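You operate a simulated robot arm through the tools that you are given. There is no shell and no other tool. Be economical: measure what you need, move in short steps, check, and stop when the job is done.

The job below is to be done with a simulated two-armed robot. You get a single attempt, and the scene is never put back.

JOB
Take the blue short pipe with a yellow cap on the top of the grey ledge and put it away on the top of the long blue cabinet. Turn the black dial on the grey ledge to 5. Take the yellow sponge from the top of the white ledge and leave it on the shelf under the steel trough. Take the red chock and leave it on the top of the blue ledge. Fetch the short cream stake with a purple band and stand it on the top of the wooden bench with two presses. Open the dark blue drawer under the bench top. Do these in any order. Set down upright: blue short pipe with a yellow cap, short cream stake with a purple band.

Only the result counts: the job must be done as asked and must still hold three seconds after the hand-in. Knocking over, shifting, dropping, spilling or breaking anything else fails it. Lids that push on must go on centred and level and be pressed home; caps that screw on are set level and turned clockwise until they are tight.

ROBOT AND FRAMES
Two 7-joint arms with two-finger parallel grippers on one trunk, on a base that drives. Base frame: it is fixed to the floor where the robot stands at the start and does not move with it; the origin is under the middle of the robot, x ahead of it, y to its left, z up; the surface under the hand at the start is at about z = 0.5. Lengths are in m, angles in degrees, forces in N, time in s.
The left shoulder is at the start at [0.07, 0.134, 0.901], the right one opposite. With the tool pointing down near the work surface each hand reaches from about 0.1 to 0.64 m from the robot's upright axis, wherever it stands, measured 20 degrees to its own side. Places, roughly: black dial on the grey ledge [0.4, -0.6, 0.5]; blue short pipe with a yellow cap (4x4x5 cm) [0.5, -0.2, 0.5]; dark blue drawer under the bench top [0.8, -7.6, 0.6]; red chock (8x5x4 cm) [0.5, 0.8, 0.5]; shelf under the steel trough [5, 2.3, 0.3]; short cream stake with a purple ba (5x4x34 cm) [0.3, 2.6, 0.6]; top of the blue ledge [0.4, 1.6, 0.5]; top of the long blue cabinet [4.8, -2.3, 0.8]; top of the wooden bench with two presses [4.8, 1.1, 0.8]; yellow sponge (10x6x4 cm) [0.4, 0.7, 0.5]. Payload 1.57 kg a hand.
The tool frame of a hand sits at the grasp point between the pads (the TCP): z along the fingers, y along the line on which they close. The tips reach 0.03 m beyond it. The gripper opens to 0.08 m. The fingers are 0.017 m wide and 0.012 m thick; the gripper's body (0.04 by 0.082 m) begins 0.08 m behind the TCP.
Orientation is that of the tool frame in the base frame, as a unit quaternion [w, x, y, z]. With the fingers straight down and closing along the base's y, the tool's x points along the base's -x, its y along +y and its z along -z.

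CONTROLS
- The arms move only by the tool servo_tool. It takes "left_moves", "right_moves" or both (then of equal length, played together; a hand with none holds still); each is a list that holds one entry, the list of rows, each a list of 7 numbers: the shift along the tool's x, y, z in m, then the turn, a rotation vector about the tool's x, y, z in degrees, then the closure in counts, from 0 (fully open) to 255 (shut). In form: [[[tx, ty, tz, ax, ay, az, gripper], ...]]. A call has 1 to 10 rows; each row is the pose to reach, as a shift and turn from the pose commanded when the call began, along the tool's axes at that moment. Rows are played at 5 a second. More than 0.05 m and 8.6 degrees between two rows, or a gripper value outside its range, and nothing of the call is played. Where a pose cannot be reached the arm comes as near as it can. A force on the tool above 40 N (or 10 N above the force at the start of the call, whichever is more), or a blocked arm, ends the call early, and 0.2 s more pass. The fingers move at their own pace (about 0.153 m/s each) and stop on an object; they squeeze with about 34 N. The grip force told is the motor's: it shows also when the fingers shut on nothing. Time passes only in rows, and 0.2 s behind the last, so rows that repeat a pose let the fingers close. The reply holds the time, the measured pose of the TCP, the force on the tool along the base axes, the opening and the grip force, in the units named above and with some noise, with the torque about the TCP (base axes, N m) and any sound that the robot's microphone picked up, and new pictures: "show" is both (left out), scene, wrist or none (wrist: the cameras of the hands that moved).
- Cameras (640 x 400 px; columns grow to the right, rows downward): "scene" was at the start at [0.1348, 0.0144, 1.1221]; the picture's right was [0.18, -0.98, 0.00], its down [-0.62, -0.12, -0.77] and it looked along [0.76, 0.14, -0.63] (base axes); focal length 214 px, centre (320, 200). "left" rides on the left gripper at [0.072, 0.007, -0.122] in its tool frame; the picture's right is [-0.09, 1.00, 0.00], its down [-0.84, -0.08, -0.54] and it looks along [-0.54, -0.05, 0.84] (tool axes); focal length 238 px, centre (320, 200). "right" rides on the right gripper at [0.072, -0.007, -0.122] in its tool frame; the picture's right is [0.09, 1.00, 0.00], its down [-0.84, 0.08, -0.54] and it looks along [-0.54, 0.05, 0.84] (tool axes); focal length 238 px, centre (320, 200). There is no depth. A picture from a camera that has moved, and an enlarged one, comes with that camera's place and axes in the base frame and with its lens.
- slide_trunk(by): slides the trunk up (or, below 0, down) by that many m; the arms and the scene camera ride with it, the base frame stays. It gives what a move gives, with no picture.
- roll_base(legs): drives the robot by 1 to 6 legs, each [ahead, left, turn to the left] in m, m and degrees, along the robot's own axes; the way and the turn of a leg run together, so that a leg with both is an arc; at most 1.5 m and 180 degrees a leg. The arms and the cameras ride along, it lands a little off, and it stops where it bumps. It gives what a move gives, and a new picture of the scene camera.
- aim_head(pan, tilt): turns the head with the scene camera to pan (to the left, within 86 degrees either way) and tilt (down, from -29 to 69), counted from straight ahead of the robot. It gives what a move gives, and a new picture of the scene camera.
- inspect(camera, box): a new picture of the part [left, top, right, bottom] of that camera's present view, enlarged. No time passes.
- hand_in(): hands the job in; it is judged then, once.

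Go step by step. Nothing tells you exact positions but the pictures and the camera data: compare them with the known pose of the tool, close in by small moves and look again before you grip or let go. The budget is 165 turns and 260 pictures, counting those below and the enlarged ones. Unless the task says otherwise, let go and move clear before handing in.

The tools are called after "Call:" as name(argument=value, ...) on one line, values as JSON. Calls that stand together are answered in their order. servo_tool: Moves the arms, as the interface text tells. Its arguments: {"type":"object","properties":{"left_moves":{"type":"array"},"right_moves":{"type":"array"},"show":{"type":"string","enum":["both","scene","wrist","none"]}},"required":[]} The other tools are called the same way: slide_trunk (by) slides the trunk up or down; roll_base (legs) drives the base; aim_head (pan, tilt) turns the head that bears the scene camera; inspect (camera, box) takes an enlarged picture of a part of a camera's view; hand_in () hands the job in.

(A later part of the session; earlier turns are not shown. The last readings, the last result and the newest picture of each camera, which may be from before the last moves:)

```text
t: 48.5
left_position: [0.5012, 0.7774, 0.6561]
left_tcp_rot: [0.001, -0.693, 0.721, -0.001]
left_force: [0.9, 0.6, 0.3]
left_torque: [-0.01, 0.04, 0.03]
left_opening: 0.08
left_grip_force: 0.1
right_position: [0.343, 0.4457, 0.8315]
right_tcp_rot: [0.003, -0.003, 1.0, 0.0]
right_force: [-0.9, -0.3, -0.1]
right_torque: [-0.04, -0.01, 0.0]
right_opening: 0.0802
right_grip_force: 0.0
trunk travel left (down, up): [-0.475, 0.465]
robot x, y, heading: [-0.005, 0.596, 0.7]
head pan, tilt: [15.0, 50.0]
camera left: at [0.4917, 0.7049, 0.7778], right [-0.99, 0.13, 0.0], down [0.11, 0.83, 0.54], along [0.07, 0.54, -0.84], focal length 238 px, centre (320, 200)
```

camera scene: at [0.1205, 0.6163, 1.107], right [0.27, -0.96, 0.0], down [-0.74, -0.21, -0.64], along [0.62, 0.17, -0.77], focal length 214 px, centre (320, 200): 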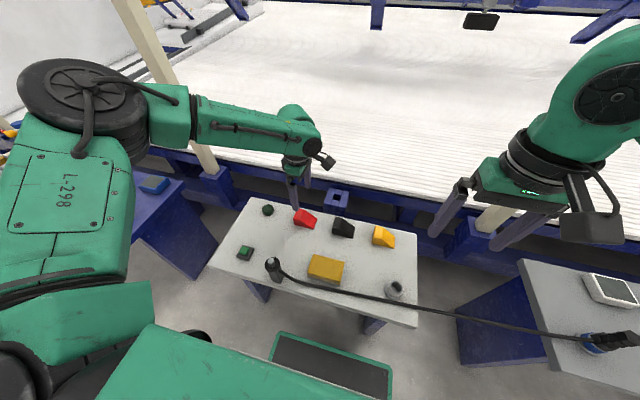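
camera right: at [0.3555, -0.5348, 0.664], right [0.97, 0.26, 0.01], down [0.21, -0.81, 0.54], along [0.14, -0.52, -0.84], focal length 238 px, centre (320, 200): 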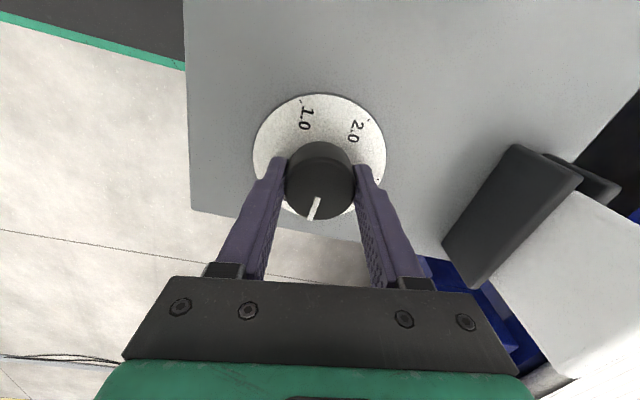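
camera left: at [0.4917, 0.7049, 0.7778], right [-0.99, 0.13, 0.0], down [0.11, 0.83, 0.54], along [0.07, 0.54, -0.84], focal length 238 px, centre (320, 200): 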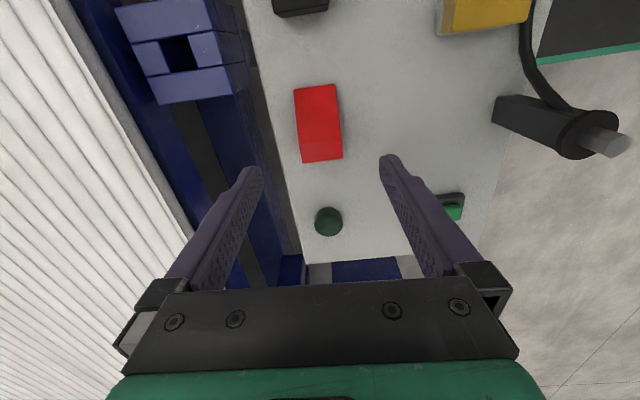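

Call:
slide_trunk(by=-0.119)

Call:
inspect(camera="left", box=[0, 0, 640, 400])

```text
t: 49.9
left_position: [0.5024, 0.7781, 0.5367]
left_tcp_rot: [0.0, -0.693, 0.721, 0.0]
left_force: [0.1, 0.4, -0.1]
left_torque: [0.05, 0.01, -0.03]
left_opening: 0.0799
left_grip_force: 0.1
right_position: [0.3448, 0.4463, 0.7123]
right_tcp_rot: [0.002, -0.003, 1.0, 0.001]
right_force: [-0.2, -0.4, 0.0]
right_torque: [0.0, -0.02, 0.01]
right_opening: 0.0802
right_grip_force: 0.1
trunk travel left (down, up): [-0.356, 0.584]
robot x, y, heading: [-0.0011, 0.5986, 0.8]
head pan, tilt: [15.0, 50.0]
```

```text
1.00 times, centred on (320, 200) of left (not enlarged: the box is as wide or as high as the picture)
camera zoom: at [0.4922, 0.7048, 0.6582], right [-0.99, 0.13, 0.0], down [0.11, 0.83, 0.54], along [0.07, 0.54, -0.84], focal length 238 px, centre (320, 200)
```

zoom: 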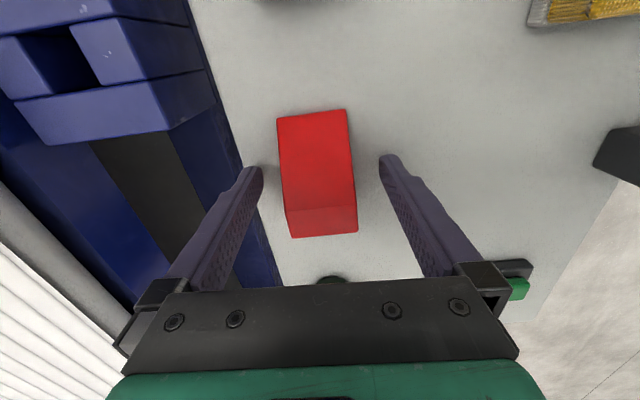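

The chock is between the fingers, so I'll close and lift.

Call:
servo_tool(left_moves=[[[0, 0, 0, 0, 0, 0, 255], [0, 0, 0, 0, 0, 0, 255], [0, 0, 0, 0, 0, 0, 255], [0, 0, -0.03, 0, 0, 0, 255], [0, 0, -0.07, 0, 0, 0, 255], [0, 0, -0.11, 0, 0, 0, 255], [0, 0, -0.15, 0, 0, 0, 255], [0.0, 0, -0.15, 0, 0, 0, 255]]], show="wrist")

```text
t: 51.7
left_position: [0.5007, 0.778, 0.6855]
left_tcp_rot: [0.0, -0.693, 0.721, 0.001]
left_force: [-0.1, 0.8, -1.1]
left_torque: [-0.01, -0.05, 0.01]
left_opening: 0.0442
left_grip_force: 33.9
right_position: [0.3445, 0.4454, 0.712]
right_tcp_rot: [0.003, -0.003, 1.0, 0.001]
right_force: [-0.6, -0.5, 0.9]
right_torque: [-0.02, -0.01, 0.05]
right_opening: 0.0799
right_grip_force: 0.0
trunk travel left (down, up): [-0.356, 0.584]
robot x, y, heading: [-0.0062, 0.597, 0.7]
head pan, tilt: [15.0, 50.0]
camera left: at [0.492, 0.7047, 0.8079], right [-0.99, 0.13, 0.0], down [0.11, 0.83, 0.54], along [0.07, 0.54, -0.84], focal length 238 px, centre (320, 200)
```

left: 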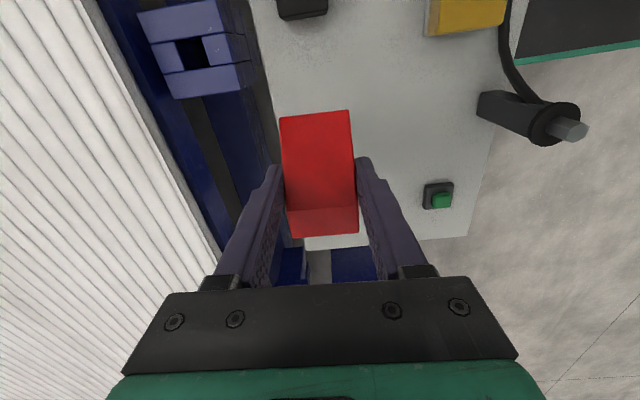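

The chock is held. While I'm here I'll fetch the sponge at about [0.352, 0.660] with the right hand at yaw +90. The left hand lifts aside at the same time.

Call:
servo_tool(left_moves=[[[-0.01, 0, -0.01, 0, 0, 0, 255], [-0.02, 0, -0.02, 0, 0, 0, 255], [-0.03, 0, -0.03, 0, 0, 0, 255], [-0.04, 0, -0.04, 0, 0, 0, 255], [-0.05, 0, -0.05, 0, 0, 0, 255], [-0.06, 0, -0.06, 0, 0, 0, 255], [-0.07, 0, -0.07, 0, 0, 0, 255], [-0.08, 0, -0.08, 0, 0, 0, 255], [-0.09, 0, -0.09, 0, 0, 0, 255], [-0.1, 0, -0.1, 0, 0, 0, 255]]], right_moves=[[[-0.001, 0.0215, 0, 0, 0, 8.5, 0], [-0.0015, 0.043, 0, 0, 0, 17, 0], [-0.002, 0.0645, 0, 0, 0, 25.5, 0], [-0.003, 0.086, 0, 0, 0, 34, 0], [-0.004, 0.107, 0, 0, 0, 42.5, 0], [-0.0045, 0.129, 0, 0, 0, 51, 0], [-0.005, 0.15, 0.01, 0, 0, 59.5, 0], [-0.006, 0.172, 0.02, 0, 0, 68, 0], [-0.007, 0.193, 0.035, 0, 0, 76.5, 0], [-0.0075, 0.2146, 0.05, 0, 0, 85, 0]]])

```text
t: 53.9
left_position: [0.5055, 0.878, 0.7858]
left_tcp_rot: [-0.001, -0.693, 0.721, 0.0]
left_force: [-0.2, -0.4, -1.4]
left_torque: [-0.02, 0.02, 0.0]
left_opening: 0.044
left_grip_force: 33.5
right_position: [0.3502, 0.662, 0.6626]
right_tcp_rot: [0.001, 0.673, 0.739, 0.002]
right_force: [-0.1, -0.5, 0.1]
right_torque: [0.01, 0.05, 0.02]
right_opening: 0.08
right_grip_force: 0.1
trunk travel left (down, up): [-0.356, 0.584]
robot x, y, heading: [-0.008, 0.5959, 0.7]
head pan, tilt: [15.0, 50.0]
camera scene: at [0.12, 0.6168, 0.988], right [0.27, -0.96, 0.0], down [-0.74, -0.21, -0.64], along [0.62, 0.17, -0.77], focal length 214 px, centre (320, 200)
camera right: at [0.3373, 0.7315, 0.7856], right [0.98, 0.18, 0.01], down [0.15, -0.83, 0.54], along [0.1, -0.53, -0.84], focal length 238 px, centre (320, 200)
camera left: at [0.4961, 0.8052, 0.908], right [-0.99, 0.13, 0.0], down [0.11, 0.83, 0.54], along [0.07, 0.54, -0.84], focal length 238 px, centre (320, 200)
```

scene: 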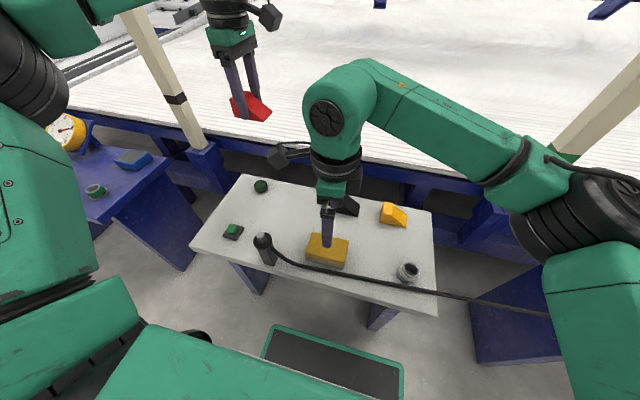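
right: 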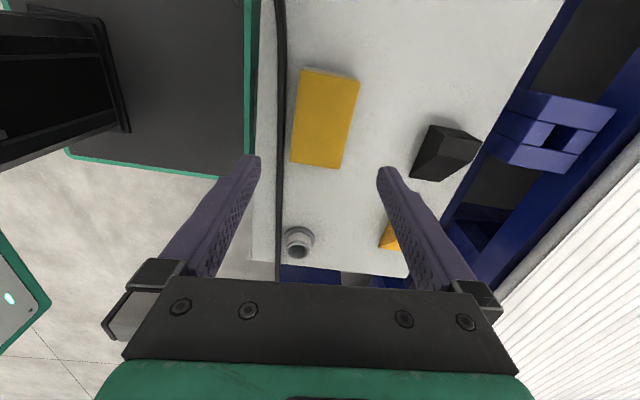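
left: 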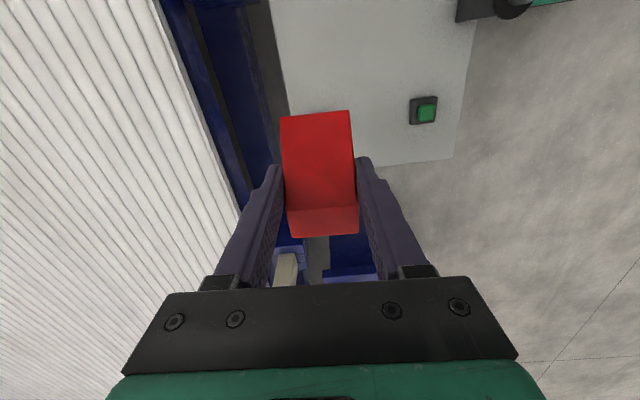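

The sponge is under the right hand, and the cable lies about 1 cm off its near side. I'll keep the tips above the cable with the TCP at z≈0.548 and the opening narrowed, then look.

Call:
servo_tool(right_moves=[[[0.0028, 0.0026, 0.03, 0, 0, 5, 38], [0.0028, 0.0026, 0.06, 0, 0, 5, 38], [0.0028, 0.0026, 0.09, 0, 0, 5, 38], [0.0028, 0.0026, 0.1, 0, 0, 5, 38], [0.0028, 0.0026, 0.1, 0, 0, 5, 38]]], show="wrist")

```text
t: 55.1
left_position: [0.5065, 0.8769, 0.7858]
left_tcp_rot: [0.0, -0.692, 0.721, -0.001]
left_force: [-0.1, 0.3, -0.6]
left_torque: [0.04, -0.03, 0.0]
left_opening: 0.044
left_grip_force: 33.7
right_position: [0.3549, 0.6619, 0.5634]
right_tcp_rot: [0.002, 0.704, 0.71, 0.003]
right_force: [0.7, 0.9, 0.2]
right_torque: [-0.02, -0.02, 0.0]
right_opening: 0.0681
right_grip_force: 0.0
trunk travel left (down, up): [-0.356, 0.584]
robot x, y, heading: [-0.0016, 0.5979, 0.6]
head pan, tilt: [15.0, 50.0]
camera right: at [0.3469, 0.7343, 0.6861], right [1.0, 0.1, 0.01], down [0.08, -0.84, 0.54], along [0.06, -0.54, -0.84], focal length 238 px, centre (320, 200)
```

right: 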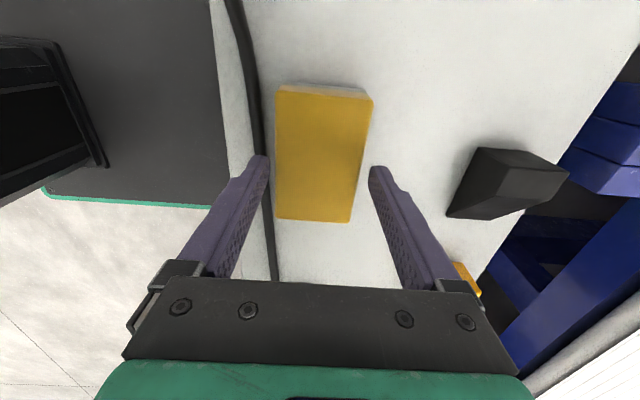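

Call:
servo_tool(right_moves=[[[0, 0, 0.016, 0, 0, 0, 38], [0, 0, 0.016, 0, 0, 0, 255], [0, 0, 0.016, 0, 0, 0, 255], [0, 0, 0.016, 0, 0, 0, 255], [0, 0, 0.0, 0, 0, 0, 255], [0, 0, -0.04, 0, 0, 0, 255], [0, 0, -0.08, 0, 0, 0, 255], [0, 0, -0.12, 0, 0, 0, 255], [0, 0, -0.15, 0, 0, 0, 255]]])

```text
t: 57.1
left_position: [0.5054, 0.8776, 0.786]
left_tcp_rot: [0.0, -0.693, 0.721, 0.0]
left_force: [0.4, 0.8, -0.8]
left_torque: [-0.01, -0.01, 0.02]
left_opening: 0.0442
left_grip_force: 33.7
right_position: [0.3533, 0.6617, 0.7137]
right_tcp_rot: [0.001, 0.704, 0.71, 0.003]
right_force: [0.0, 0.3, -0.6]
right_torque: [0.04, 0.0, 0.0]
right_opening: 0.0586
right_grip_force: 34.1
trunk travel left (down, up): [-0.356, 0.584]
robot x, y, heading: [-0.007, 0.5972, 0.6]
head pan, tilt: [15.0, 50.0]
camera scene: at [0.1197, 0.6164, 0.988], right [0.27, -0.96, 0.0], down [-0.74, -0.21, -0.64], along [0.62, 0.17, -0.77], focal length 214 px, centre (320, 200)
camera right: at [0.3458, 0.7335, 0.837], right [0.99, 0.1, 0.01], down [0.08, -0.84, 0.54], along [0.06, -0.54, -0.84], focal length 238 px, centre (320, 200)
```

scene: 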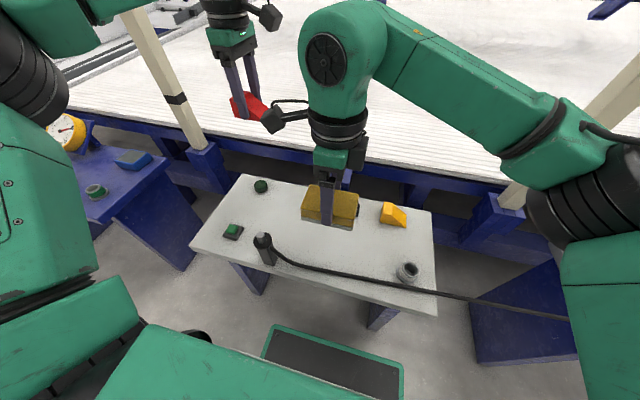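
right: 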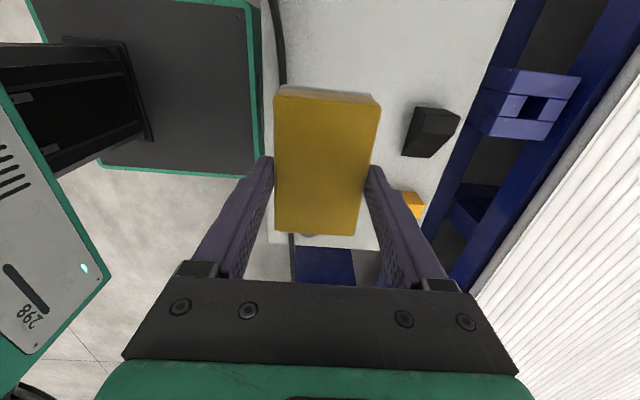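

The sponge is held. I'll raise the trunk, drive left to the blue ledge and look.

Call:
slide_trunk(by=0.12)

Call:
roll_base(legs=[[-0.15, 0, 0], [0, 0.75, 0]])

Call:
aim_head(pan=20, tilt=42)

```text
t: 58.6
left_position: [0.5054, 0.8778, 0.905]
left_tcp_rot: [0.0, -0.692, 0.721, 0.0]
left_force: [-0.5, -1.2, -0.4]
left_torque: [-0.01, 0.03, 0.01]
left_opening: 0.044
left_grip_force: 33.8
right_position: [0.3535, 0.6617, 0.8318]
right_tcp_rot: [0.001, 0.705, 0.71, 0.002]
right_force: [0.0, -0.7, -0.3]
right_torque: [-0.05, 0.0, 0.01]
right_opening: 0.0587
right_grip_force: 33.9
trunk travel left (down, up): [-0.476, 0.464]
robot x, y, heading: [-0.0076, 0.5953, 0.9]
head pan, tilt: [15.0, 50.0]
```

```text
t: 63.6
left_position: [0.3447, 1.6245, 0.9058]
left_tcp_rot: [0.0, -0.694, 0.72, -0.001]
left_force: [0.1, -0.4, -1.2]
left_torque: [-0.01, 0.01, -0.01]
left_opening: 0.0443
left_grip_force: 34.1
right_position: [0.1944, 1.4079, 0.8341]
right_tcp_rot: [0.001, 0.703, 0.711, 0.003]
right_force: [0.1, 0.3, -0.5]
right_torque: [-0.03, 0.03, 0.02]
right_opening: 0.0588
right_grip_force: 34.0
trunk travel left (down, up): [-0.476, 0.464]
robot x, y, heading: [-0.1648, 1.3429, 1.1]
head pan, tilt: [15.0, 50.0]
camera scene: at [-0.0397, 1.3609, 1.108], right [0.28, -0.96, 0.0], down [-0.74, -0.21, -0.64], along [0.62, 0.18, -0.77], focal length 214 px, centre (320, 200)
```

scene: 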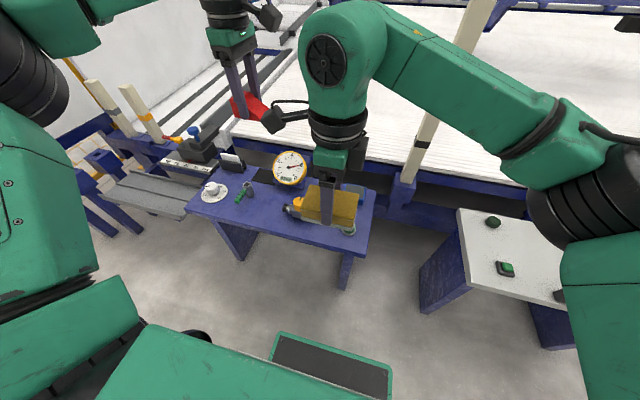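

```text
t: 64.3
left_position: [0.3456, 1.6221, 0.9049]
left_tcp_rot: [0.0, -0.695, 0.719, 0.0]
left_force: [-0.6, 0.1, -1.7]
left_torque: [0.0, 0.0, 0.01]
left_opening: 0.0441
left_grip_force: 34.0
right_position: [0.1939, 1.4071, 0.8329]
right_tcp_rot: [0.001, 0.703, 0.711, 0.002]
right_force: [0.6, 0.5, -1.0]
right_torque: [0.0, 0.02, -0.02]
right_opening: 0.0587
right_grip_force: 33.9
trunk travel left (down, up): [-0.476, 0.464]
robot x, y, heading: [-0.1656, 1.3344, 1.0]
head pan, tilt: [20.0, 42.0]
camera scene: at [-0.0357, 1.3693, 1.1192], right [0.36, -0.93, 0.0], down [-0.63, -0.24, -0.74], along [0.69, 0.27, -0.67], focal length 214 px, centre (320, 200)
```

scene: 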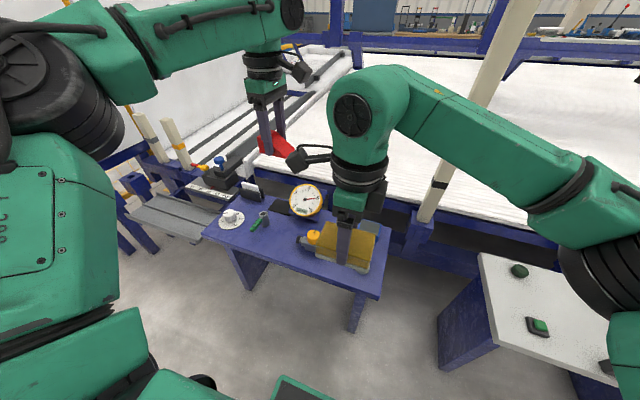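

Call:
inspect(camera="scene", box=[190, 160, 400, 290])

Call:
inspect(camera="left", box=[0, 0, 640, 400])

```text
3.05 times, centred on (295, 225) of scene
camera zoom: at [-0.0357, 1.3693, 1.1192], right [0.36, -0.93, 0.0], down [-0.63, -0.24, -0.74], along [0.69, 0.27, -0.67], focal length 654 px, centre (396, 124)
```

zoom: 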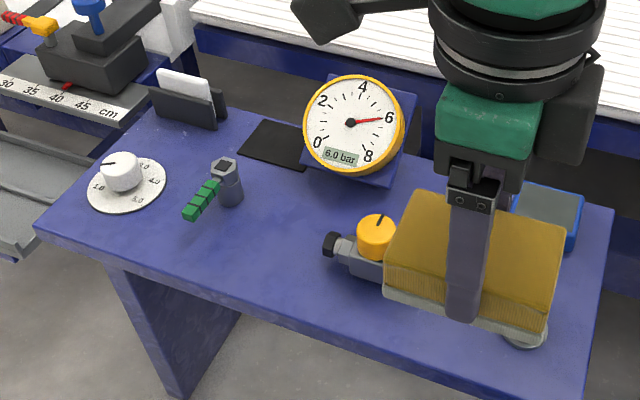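

```text
1.00 times, centred on (320, 200) of left (not enlarged: the box is as wide or as high as the picture)
camera zoom: at [0.3356, 1.5505, 1.0278], right [-0.99, 0.13, 0.0], down [0.11, 0.83, 0.54], along [0.07, 0.54, -0.84], focal length 238 px, centre (320, 200)
```

zoom: 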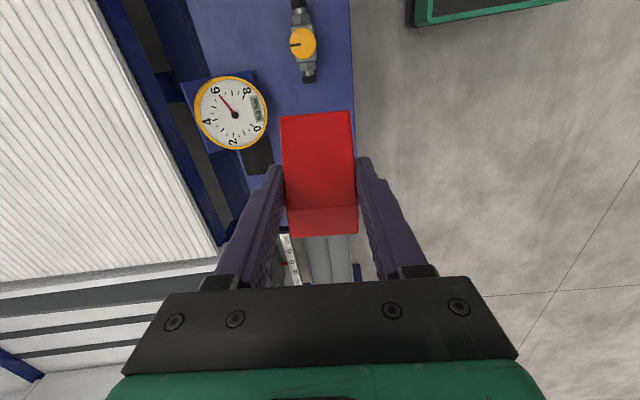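

There is a free spot on the blue ledge near [0.355, 1.70], between the valve and the green tool. I'll move the base closer.

Call:
roll_base(legs=[[0.13, 0.12, -1]])

```text
t: 65.8
left_position: [0.4807, 1.7345, 0.9034]
left_tcp_rot: [0.0, -0.687, 0.727, 0.0]
left_force: [0.9, -0.3, -0.6]
left_torque: [-0.01, 0.03, 0.01]
left_opening: 0.0441
left_grip_force: 34.3
right_position: [0.3254, 1.522, 0.8327]
right_tcp_rot: [0.001, 0.711, 0.704, 0.002]
right_force: [-0.1, -0.1, -0.6]
right_torque: [0.0, 0.02, -0.03]
right_opening: 0.0588
right_grip_force: 34.2
trunk travel left (down, up): [-0.476, 0.464]
robot x, y, heading: [-0.0345, 1.46, -0.1]
head pan, tilt: [20.0, 42.0]
camera scene: at [0.0954, 1.4887, 1.1192], right [0.34, -0.94, 0.0], down [-0.63, -0.23, -0.74], along [0.7, 0.25, -0.67], focal length 214 px, centre (320, 200)
```

scene: 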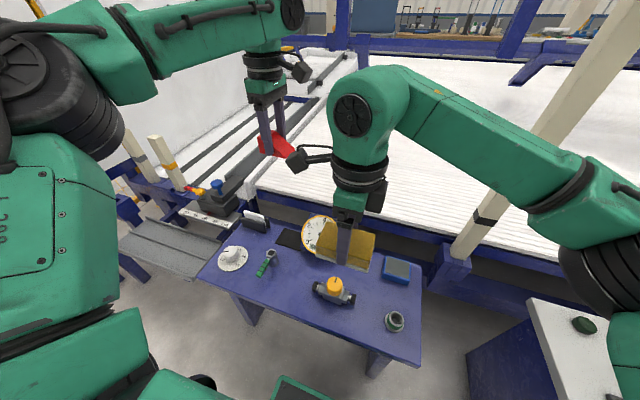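

Call:
servo_tool(left_moves=[[[0.0, 0.0, 0, 0, 0, 0, 255], [0.005, 0.02, 0.02, 0, 0, 0, 255], [0.012, 0.045, 0.05, 0, 0, 0, 255], [0.02, 0.07, 0.09, 0, 0, 0, 255], [0.03, 0.095, 0.13, 0, 0, 0, 255], [0.04, 0.115, 0.17, 0, 0, 0, 255], [0.0415, 0.124, 0.21, 0, 0, 0, 255], [0.0415, 0.124, 0.25, 0, 0, 0, 255], [0.0415, 0.124, 0.285, 0, 0, -3, 255]]], right_moves=[[[-0.03, 0, 0, 0, 0, 0, 255], [-0.06, 0, 0, 0, 0, 0, 255], [-0.09, 0, 0, 0, 0, 0, 255], [-0.12, 0, 0, 0, 0, 0, 255], [-0.12, 0, 0, 0, 0, 0, 255], [-0.12, 0, 0, 0, 0, 0, 255], [-0.12, 0, 0, 0, 0, 0, 255], [-0.12, 0, 0, 0, 0, 0, 255], [-0.12, 0, 0, 0, 0, 0, 255]]])

```text
t: 67.8
left_position: [0.3549, 1.699, 0.6188]
left_tcp_rot: [0.0, -0.706, 0.708, -0.001]
left_force: [0.1, 0.2, -1.2]
left_torque: [0.0, -0.03, -0.04]
left_opening: 0.0441
left_grip_force: 34.2
right_position: [0.3246, 1.4028, 0.8321]
right_tcp_rot: [0.002, 0.711, 0.703, 0.002]
right_force: [-0.6, -0.8, -0.1]
right_torque: [0.0, 0.01, 0.01]
right_opening: 0.0586
right_grip_force: 34.4
trunk travel left (down, up): [-0.476, 0.464]
robot x, y, heading: [-0.0357, 1.4635, 0.1]
head pan, tilt: [20.0, 42.0]
camera scene: at [0.0954, 1.4885, 1.1192], right [0.34, -0.94, 0.0], down [-0.63, -0.23, -0.74], along [0.7, 0.25, -0.67], focal length 214 px, centre (320, 200)
camera right: at [0.3181, 1.4736, 0.9559], right [1.0, 0.08, 0.01], down [0.07, -0.84, 0.54], along [0.05, -0.54, -0.84], focal length 238 px, centre (320, 200)
camera left: at [0.3477, 1.6268, 0.7422], right [-1.0, 0.09, 0.0], down [0.08, 0.84, 0.54], along [0.05, 0.54, -0.84], focal length 238 px, centre (320, 200)
```

scene: 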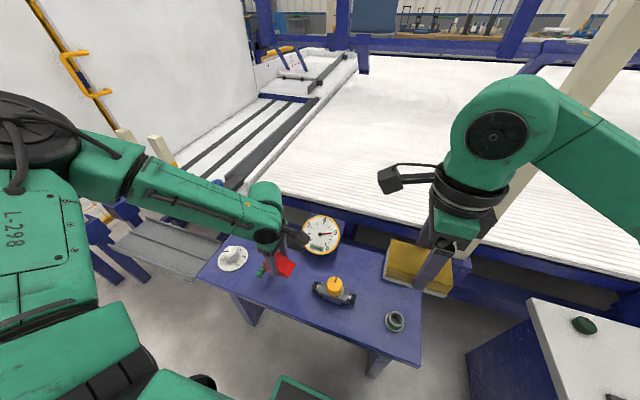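
right: 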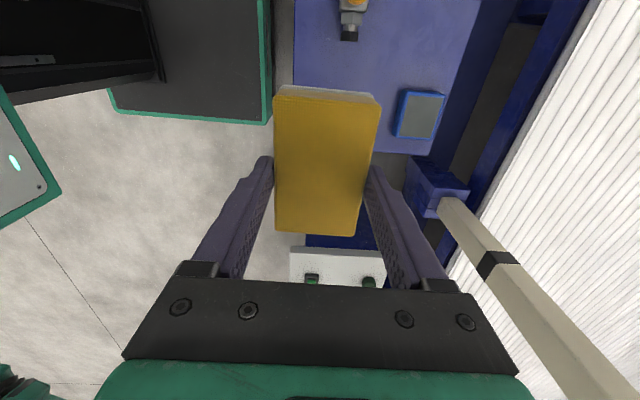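
left: 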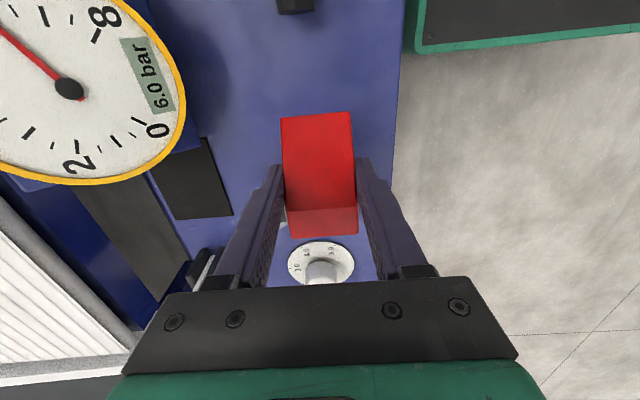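

I'll lower the chock with small steps near contact.

Call:
servo_tool(left_moves=[[[0.008, 0, 0.03, 0, 0, 0, 255], [0.008, 0, 0.06, 0, 0, 0, 255], [0.008, 0, 0.072, 0, 0, 0, 255], [0.008, 0, 0.077, 0, 0, 0, 255], [0.008, 0, 0.08, 0, 0, 0, 255], [0.008, 0, 0.08, 0, 0, 0, 255]]])

```text
t: 69.2
left_position: [0.3548, 1.6935, 0.5411]
left_tcp_rot: [-0.001, -0.706, 0.708, 0.0]
left_force: [-0.4, -0.1, -0.9]
left_torque: [-0.02, 0.03, 0.02]
left_opening: 0.0438
left_grip_force: 33.3
right_position: [0.3241, 1.4025, 0.8326]
right_tcp_rot: [0.002, 0.71, 0.704, 0.002]
right_force: [0.5, 0.3, -1.6]
right_torque: [-0.01, -0.03, -0.04]
right_opening: 0.0585
right_grip_force: 33.7
trunk travel left (down, up): [-0.476, 0.464]
robot x, y, heading: [-0.0331, 1.4598, -0.2]
head pan, tilt: [20.0, 42.0]
camera scene: at [0.0949, 1.4882, 1.1192], right [0.34, -0.94, 0.0], down [-0.63, -0.23, -0.74], along [0.7, 0.25, -0.67], focal length 214 px, centre (320, 200)
camera left: at [0.3477, 1.6195, 0.6633], right [-1.0, 0.1, 0.0], down [0.08, 0.84, 0.54], along [0.05, 0.54, -0.84], focal length 238 px, centre (320, 200)
```

scene: 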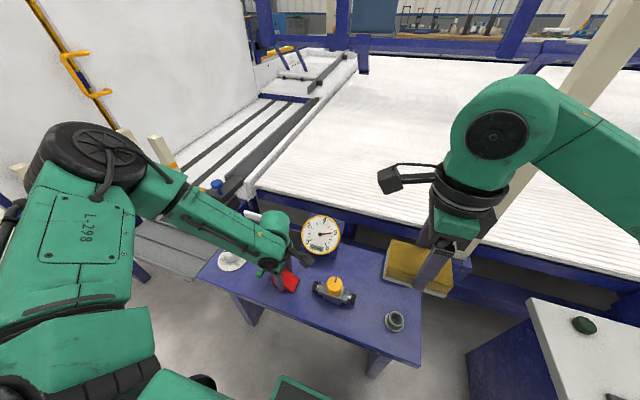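
left: 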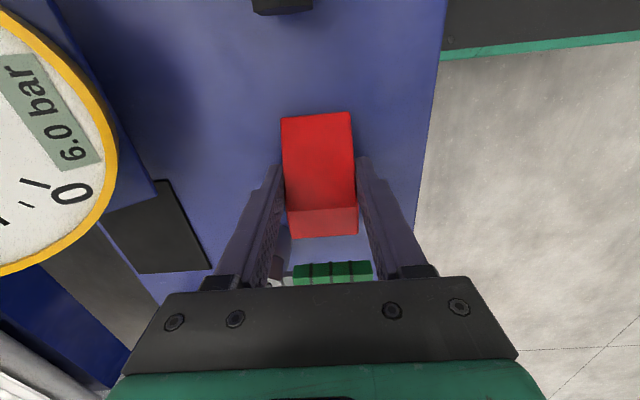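

Call:
servo_tool(left_moves=[[[0, 0, 0.002, 0, 0, 0, 255], [0, 0, 0.004, 0, 0, 0, 255], [0, 0, 0.005, 0, 0, 0, 255]]], show="none")

```text
t: 70.0
left_position: [0.3561, 1.6922, 0.5355]
left_tcp_rot: [0.002, -0.706, 0.708, -0.001]
left_force: [-0.4, 0.7, 1.8]
left_torque: [-0.11, 0.06, -0.06]
left_opening: 0.0442
left_grip_force: 34.1
right_position: [0.3247, 1.4022, 0.8335]
right_tcp_rot: [0.001, 0.71, 0.704, 0.002]
right_force: [-0.4, 0.5, -0.6]
right_torque: [0.01, 0.0, 0.01]
right_opening: 0.0589
right_grip_force: 34.4
trunk travel left (down, up): [-0.476, 0.464]
robot x, y, heading: [-0.0315, 1.4609, -0.3]
head pan, tilt: [20.0, 42.0]
```

The chock has touched down, so I'll release and retreat upward.

Call:
servo_tool(left_moves=[[[0, 0, 0, 0, 0, 0, 0], [0, 0, 0, 0, 0, 0, 0], [0, 0, 0, 0, 0, 0, 0], [0, 0, -0.04, 0, 0, 0, 0], [0, 0, -0.08, 0, 0, 0, 0], [0, 0, -0.12, 0, 0, 0, 0], [0, 0, -0.16, 0, 0, 8, 0], [0, 0, -0.2, 0, 0, 16, 0], [0, 0, -0.24, 0, 0, 24, 0]]])

```text
t: 72.0
left_position: [0.3538, 1.6919, 0.7759]
left_tcp_rot: [0.0, -0.542, 0.84, 0.001]
left_force: [-0.4, 0.5, -0.9]
left_torque: [-0.01, 0.02, -0.02]
left_opening: 0.0798
left_grip_force: 0.1
right_position: [0.3235, 1.4022, 0.8346]
right_tcp_rot: [0.002, 0.71, 0.704, 0.004]
right_force: [1.2, -0.5, -0.9]
right_torque: [-0.02, 0.01, -0.03]
right_opening: 0.0587
right_grip_force: 34.0
trunk travel left (down, up): [-0.476, 0.464]
robot x, y, heading: [-0.0346, 1.46, -0.1]
head pan, tilt: [20.0, 42.0]
camera scene: at [0.0943, 1.4878, 1.1193], right [0.34, -0.94, 0.0], down [-0.63, -0.23, -0.74], along [0.7, 0.25, -0.67], focal length 214 px, centre (320, 200)
camera left: at [0.3184, 1.6279, 0.8987], right [-0.87, 0.49, 0.0], down [0.41, 0.73, 0.54], along [0.27, 0.47, -0.84], focal length 238 px, centre (320, 200)
```

scene: 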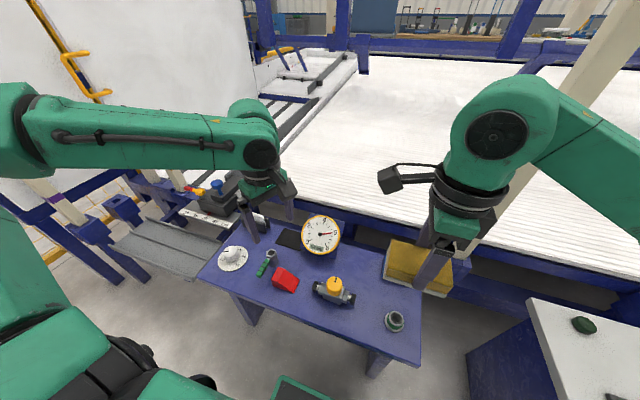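
left: 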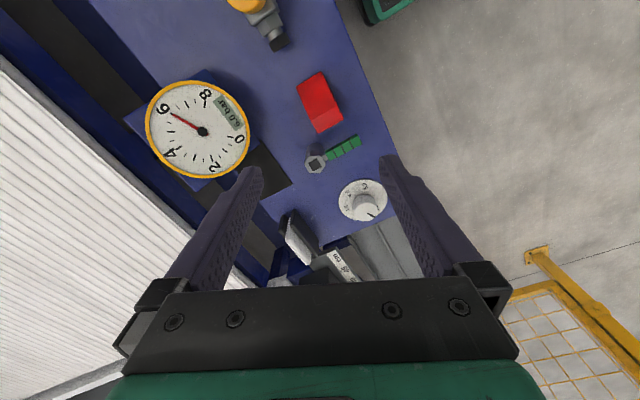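

The chock sits on the blue ledge. A stake with a purple band is visible further left, so I'll lift the left hand, back off and drive over to look.

Call:
servo_tool(left_moves=[[[0, 0, -0.02, 0, 0, 8, 0], [0, 0, -0.04, 0, 0, 16, 0], [0, 0, -0.06, 0, 0, 24, 0], [0, 0, -0.08, 0, 0, 32, 0], [0, 0, -0.1, 0, 0, 40, 0], [0, 0, -0.1, 0, 0, 48, 0], [0, 0, -0.1, 0, 0, 56, 0], [0, 0, -0.1, 0, 0, 64, 0], [0, 0, -0.1, 0, 0, 66, 0]]], show="none")

Call:
roll_base(legs=[[-0.3, 0, 0], [0, 0.6, 0]])

Call:
aim_head(pan=35, tilt=35)

```text
t: 74.0
left_position: [0.3549, 1.693, 0.8757]
left_tcp_rot: [0.001, 0.003, 1.0, 0.0]
left_force: [0.5, 0.5, -0.7]
left_torque: [0.02, 0.01, 0.01]
left_opening: 0.08
left_grip_force: 0.0
right_position: [0.3234, 1.403, 0.834]
right_tcp_rot: [0.001, 0.71, 0.704, 0.002]
right_force: [0.8, 0.2, -1.0]
right_torque: [0.01, 0.03, 0.01]
right_opening: 0.0587
right_grip_force: 34.0
trunk travel left (down, up): [-0.476, 0.464]
robot x, y, heading: [-0.0364, 1.4624, -0.2]
head pan, tilt: [20.0, 42.0]
```

```text
t: 79.1
left_position: [0.0605, 2.289, 0.8751]
left_tcp_rot: [0.0, 0.005, 1.0, 0.0]
left_force: [-0.3, 0.1, -0.5]
left_torque: [-0.03, -0.01, 0.01]
left_opening: 0.0801
left_grip_force: 0.1
right_position: [0.0297, 2.0, 0.8337]
right_tcp_rot: [0.0, 0.712, 0.702, 0.002]
right_force: [-0.8, 0.9, -0.2]
right_torque: [0.0, 0.03, -0.02]
right_opening: 0.0589
right_grip_force: 33.7
trunk travel left (down, up): [-0.476, 0.464]
robot x, y, heading: [-0.3337, 2.056, -0.6]
head pan, tilt: [20.0, 42.0]
camera scene: at [-0.1998, 2.0869, 1.1193], right [0.33, -0.94, 0.0], down [-0.63, -0.22, -0.74], along [0.7, 0.25, -0.67], focal length 214 px, centre (320, 200)
```

scene: 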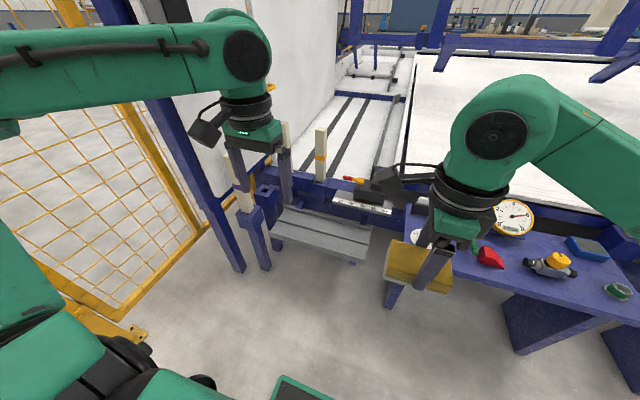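

```text
t: 79.8
left_position: [0.0602, 2.289, 0.8752]
left_tcp_rot: [0.0, 0.006, 1.0, 0.0]
left_force: [0.8, 0.4, -0.2]
left_torque: [0.0, 0.01, -0.01]
left_opening: 0.0801
left_grip_force: 0.0
right_position: [0.03, 1.9982, 0.8334]
right_tcp_rot: [0.001, 0.712, 0.703, 0.003]
right_force: [-0.1, 0.2, -0.5]
right_torque: [-0.02, 0.0, 0.01]
right_opening: 0.0587
right_grip_force: 34.3
trunk travel left (down, up): [-0.476, 0.464]
robot x, y, heading: [-0.3296, 2.059, -0.3]
head pan, tilt: [35.0, 35.0]
camera scene: at [-0.206, 2.1084, 1.1297], right [0.57, -0.82, 0.0], down [-0.47, -0.33, -0.82], along [0.67, 0.46, -0.57], focal length 214 px, centre (320, 200)
```

scene: 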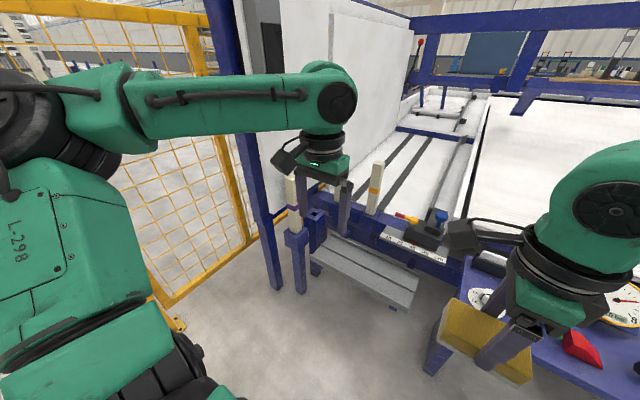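

Call:
inspect(camera="scene", box=[240, 140, 440, 310])

Call:
inspect(camera="left", box=[0, 0, 640, 400])

```text
2.35 times, centred on (340, 225) of scene
camera zoom: at [-0.206, 2.1084, 1.1297], right [0.57, -0.82, 0.0], down [-0.47, -0.33, -0.82], along [0.67, 0.46, -0.57], focal length 505 px, centre (273, 141)
```

zoom: 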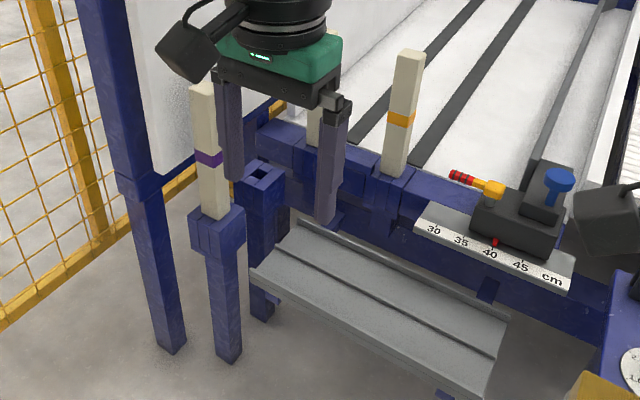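

```text
1.00 times, centred on (320, 200) of left (not enlarged: the box is as wide or as high as the picture)
camera zoom: at [-0.0112, 2.295, 0.998], right [0.1, 0.99, 0.0], down [0.84, -0.08, 0.54], along [0.54, -0.05, -0.84], focal length 238 px, centre (320, 200)
```

zoom: 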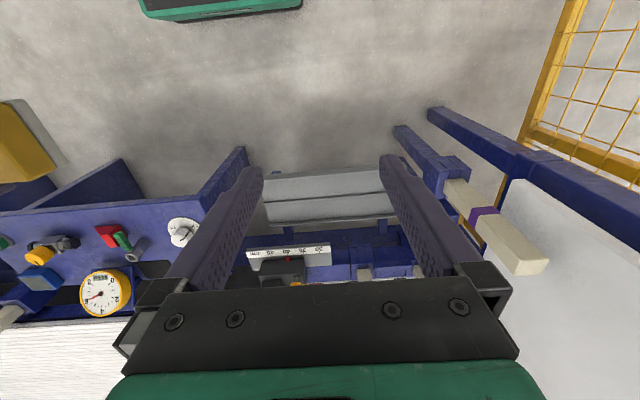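

The purple-banded stake stands in a socket post at about [0.308, 2.583], with its top near z 0.75. A tall post sits close by, so I'll turn the robot 30° left to keep the elbow clear.

Call:
roll_base(legs=[[0.14, 0.18, 0], [0, 0, 30]])

Call:
aim_head(pan=10, tilt=40)

Call:
inspect(camera="left", box=[0, 0, 640, 400])

```text
t: 83.0
left_position: [0.0314, 2.6353, 0.8755]
left_tcp_rot: [0.0, -0.259, 0.966, 0.0]
left_force: [0.0, -0.5, -0.1]
left_torque: [0.01, -0.03, -0.01]
left_opening: 0.0801
left_grip_force: 0.1
right_position: [0.1511, 2.3683, 0.8329]
right_tcp_rot: [0.001, 0.501, 0.865, 0.003]
right_force: [-0.4, 0.4, -0.1]
right_torque: [-0.01, 0.01, 0.02]
right_opening: 0.0587
right_grip_force: 33.4
trunk travel left (down, up): [-0.476, 0.464]
robot x, y, heading: [-0.1886, 2.2371, 30.0]
head pan, tilt: [35.0, 35.0]
camera scene: at [-0.1074, 2.3432, 1.1298], right [0.91, -0.42, 0.0], down [-0.24, -0.52, -0.82], along [0.34, 0.74, -0.57], focal length 214 px, centre (320, 200)
```

scene: 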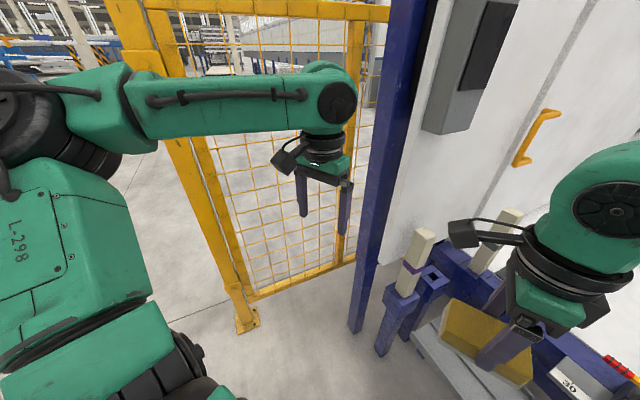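

```text
t: 83.9
left_position: [0.0304, 2.636, 0.8756]
left_tcp_rot: [0.0, -0.26, 0.966, 0.0]
left_force: [0.3, 0.0, 0.5]
left_torque: [0.03, 0.04, -0.01]
left_opening: 0.0801
left_grip_force: 0.0
right_position: [0.1517, 2.3694, 0.8338]
right_tcp_rot: [0.0, 0.501, 0.865, 0.002]
right_force: [-0.6, 0.6, -0.2]
right_torque: [-0.01, -0.02, -0.04]
right_opening: 0.0587
right_grip_force: 34.2
trunk travel left (down, up): [-0.476, 0.464]
robot x, y, heading: [-0.1904, 2.2392, 29.8]
head pan, tilt: [10.0, 40.0]
camera scene: at [-0.0794, 2.318, 1.1222], right [0.64, -0.76, 0.0], down [-0.49, -0.41, -0.77], along [0.59, 0.49, -0.64], focal length 214 px, centre (320, 200)
```

scene: 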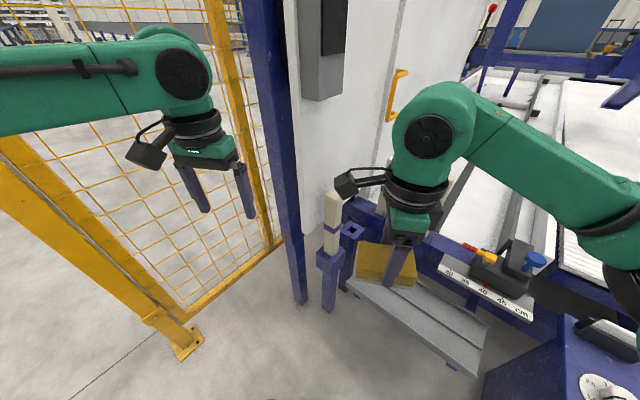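

```text
1.00 times, centred on (320, 200) of left (not enlarged: the box is as wide or as high as the picture)
camera zoom: at [-0.0345, 2.603, 0.9979], right [-0.42, 0.91, 0.0], down [0.76, 0.35, 0.54], along [0.49, 0.23, -0.84], focal length 238 px, centre (320, 200)
```

zoom: 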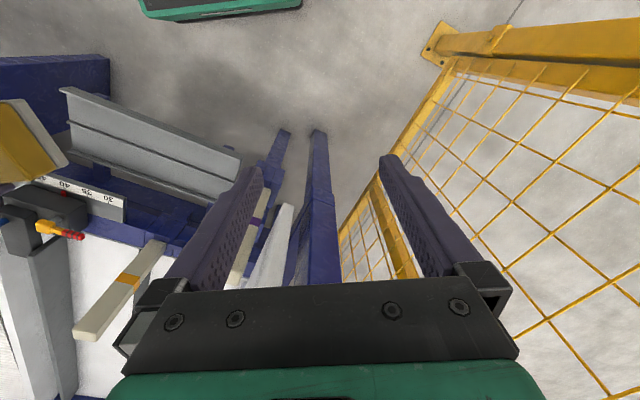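

Call:
servo_tool(left_moves=[[[-0.028, -0.023, 0, 0, 0, 3, 0], [-0.056, -0.046, 0, 0, 0, 7, 0], [-0.084, -0.069, 0, 0, 0, 11, 0], [-0.112, -0.092, 0, 0, 0, 15, 0], [-0.14, -0.115, 0, 0, 0, 19, 0], [-0.168, -0.138, 0, 0, 0, 23, 0], [-0.196, -0.16, 0, 0, 0, 27, 0], [-0.2234, -0.183, 0, 0, 0, 30, 0]]], right_moves=[[[-0.025, 0, 0, 0, 0, 0, 255], [-0.05, 0, 0, 0, 0, 0, 255], [-0.075, 0, 0, 0, 0, 0, 255], [-0.1, 0, 0, 0, 0, 0, 255], [-0.125, 0, 0, 0, 0, 0, 255], [-0.15, 0, 0, 0, 0, 0, 255], [-0.175, 0, 0, 0, 0, 0, 255], [-0.2, 0, 0, 0, 0, 0, 255]]])

```text
t: 85.7
left_position: [0.1824, 2.6084, 0.8449]
left_tcp_rot: [0.001, 0.0, 1.0, 0.0]
left_force: [-0.4, -1.2, 1.0]
left_torque: [0.01, -0.01, -0.03]
left_opening: 0.08
left_grip_force: 0.0
left hand out of reach, approached as far as the arm can: row 5, 6, 7, 8
right_position: [0.2517, 2.1945, 0.8318]
right_tcp_rot: [0.0, 0.502, 0.865, 0.003]
right_force: [0.6, 0.2, -0.4]
right_torque: [0.01, 0.0, -0.04]
right_opening: 0.0588
right_grip_force: 34.5
trunk travel left (down, up): [-0.476, 0.464]
robot x, y, heading: [-0.1902, 2.2385, 30.5]
head pan, tilt: [10.0, 40.0]
camera scene: at [-0.0791, 2.3172, 1.1222], right [0.64, -0.77, 0.0], down [-0.49, -0.41, -0.77], along [0.59, 0.49, -0.64], focal length 214 px, centre (320, 200)
camera right: at [0.2098, 2.2516, 0.9554], right [0.82, 0.57, 0.01], down [0.48, -0.69, 0.54], along [0.31, -0.44, -0.84], focal length 238 px, centre (320, 200)
camera left: at [0.1099, 2.6126, 0.9663], right [0.09, 1.0, 0.0], down [0.84, -0.08, 0.54], along [0.54, -0.05, -0.84], focal length 238 px, centre (320, 200)
```

scene: 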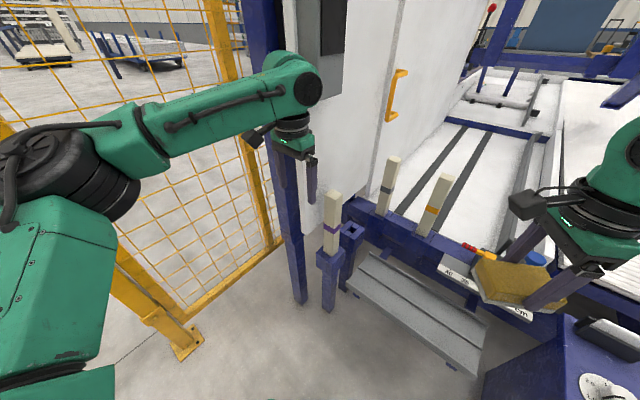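
right: 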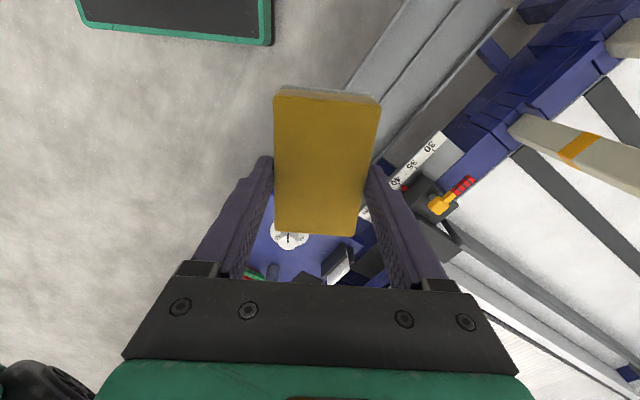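
left: 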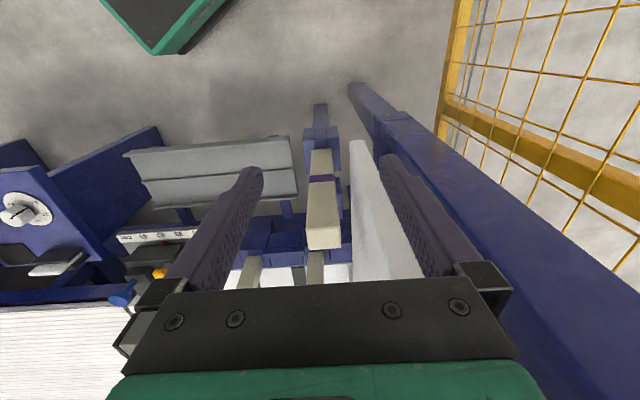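

The left forearm would crowd the tall post at [0.25, 2.73] from here. I'll turn further left to about 60° and shift, so the forearm approaches from the other side.

Call:
roll_base(legs=[[0, 0, 29.5], [0.009, -0.19, 0]])

Call:
aim_head(pan=-5, tilt=40)

```text
t: 88.7
left_position: [0.125, 2.6523, 0.8447]
left_tcp_rot: [0.001, -0.252, 0.968, 0.0]
left_force: [0.5, 0.0, -0.4]
left_torque: [0.03, 0.02, 0.04]
left_opening: 0.0801
left_grip_force: 0.1
right_position: [0.3861, 2.3248, 0.8317]
right_tcp_rot: [-0.001, 0.267, 0.964, 0.003]
right_force: [0.5, -0.5, -0.3]
right_torque: [0.02, 0.02, 0.0]
right_opening: 0.0589
right_grip_force: 34.3
trunk travel left (down, up): [-0.476, 0.464]
robot x, y, heading: [-0.0203, 2.1495, 59.2]
head pan, tilt: [10.0, 40.0]
camera scene: at [0.0366, 2.2707, 1.1222], right [0.93, -0.36, 0.0], down [-0.23, -0.6, -0.77], along [0.27, 0.72, -0.64], focal length 214 px, centre (320, 200)
```

scene: 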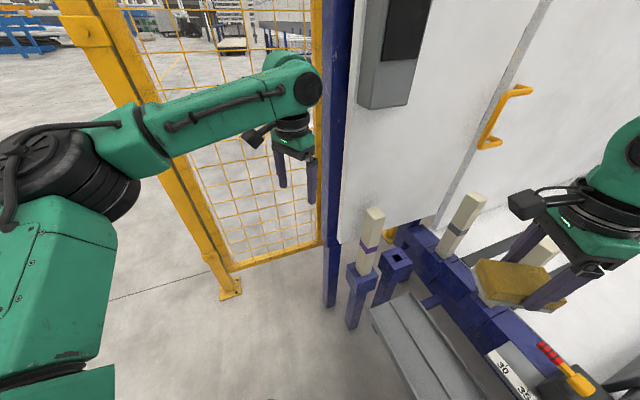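

```text
t: 89.5
left_position: [0.1235, 2.6528, 0.8439]
left_tcp_rot: [0.001, -0.252, 0.968, 0.0]
left_force: [-0.4, -0.4, -1.0]
left_torque: [0.01, -0.01, -0.02]
left_opening: 0.08
left_grip_force: 0.1
right_position: [0.3859, 2.3258, 0.8326]
right_tcp_rot: [0.0, 0.268, 0.963, 0.004]
right_force: [-0.1, -0.4, 0.2]
right_torque: [0.0, 0.02, 0.0]
right_opening: 0.0589
right_grip_force: 33.7
trunk travel left (down, up): [-0.476, 0.464]
robot x, y, heading: [-0.026, 2.151, 59.1]
head pan, tilt: [-5.0, 40.0]
camera scene: at [0.0554, 2.2606, 1.1222], right [0.81, -0.58, 0.0], down [-0.38, -0.52, -0.77], along [0.45, 0.62, -0.64], focal length 214 px, centre (320, 200)
```

scene: 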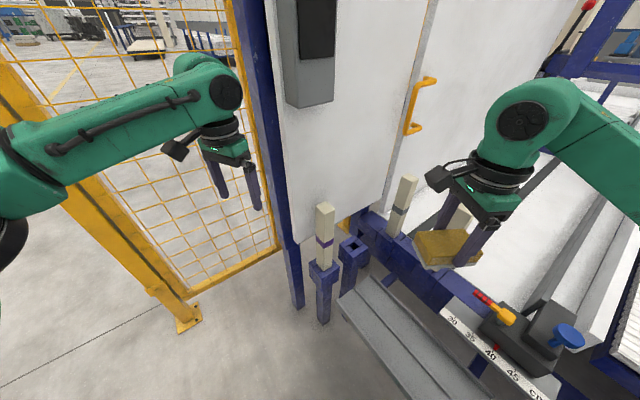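

Call:
inspect(camera="scene", box=[280, 190, 380, 290])

```text
4.00 times, centred on (330, 240) of scene
camera zoom: at [0.0554, 2.2606, 1.1222], right [0.81, -0.58, 0.0], down [-0.38, -0.52, -0.77], along [0.45, 0.62, -0.64], focal length 858 px, centre (280, 40)
```

zoom: 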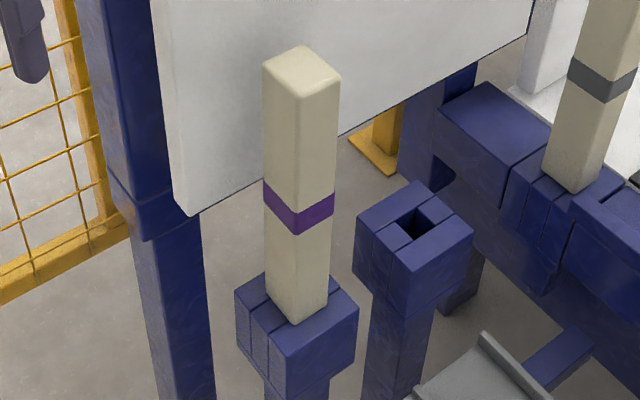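

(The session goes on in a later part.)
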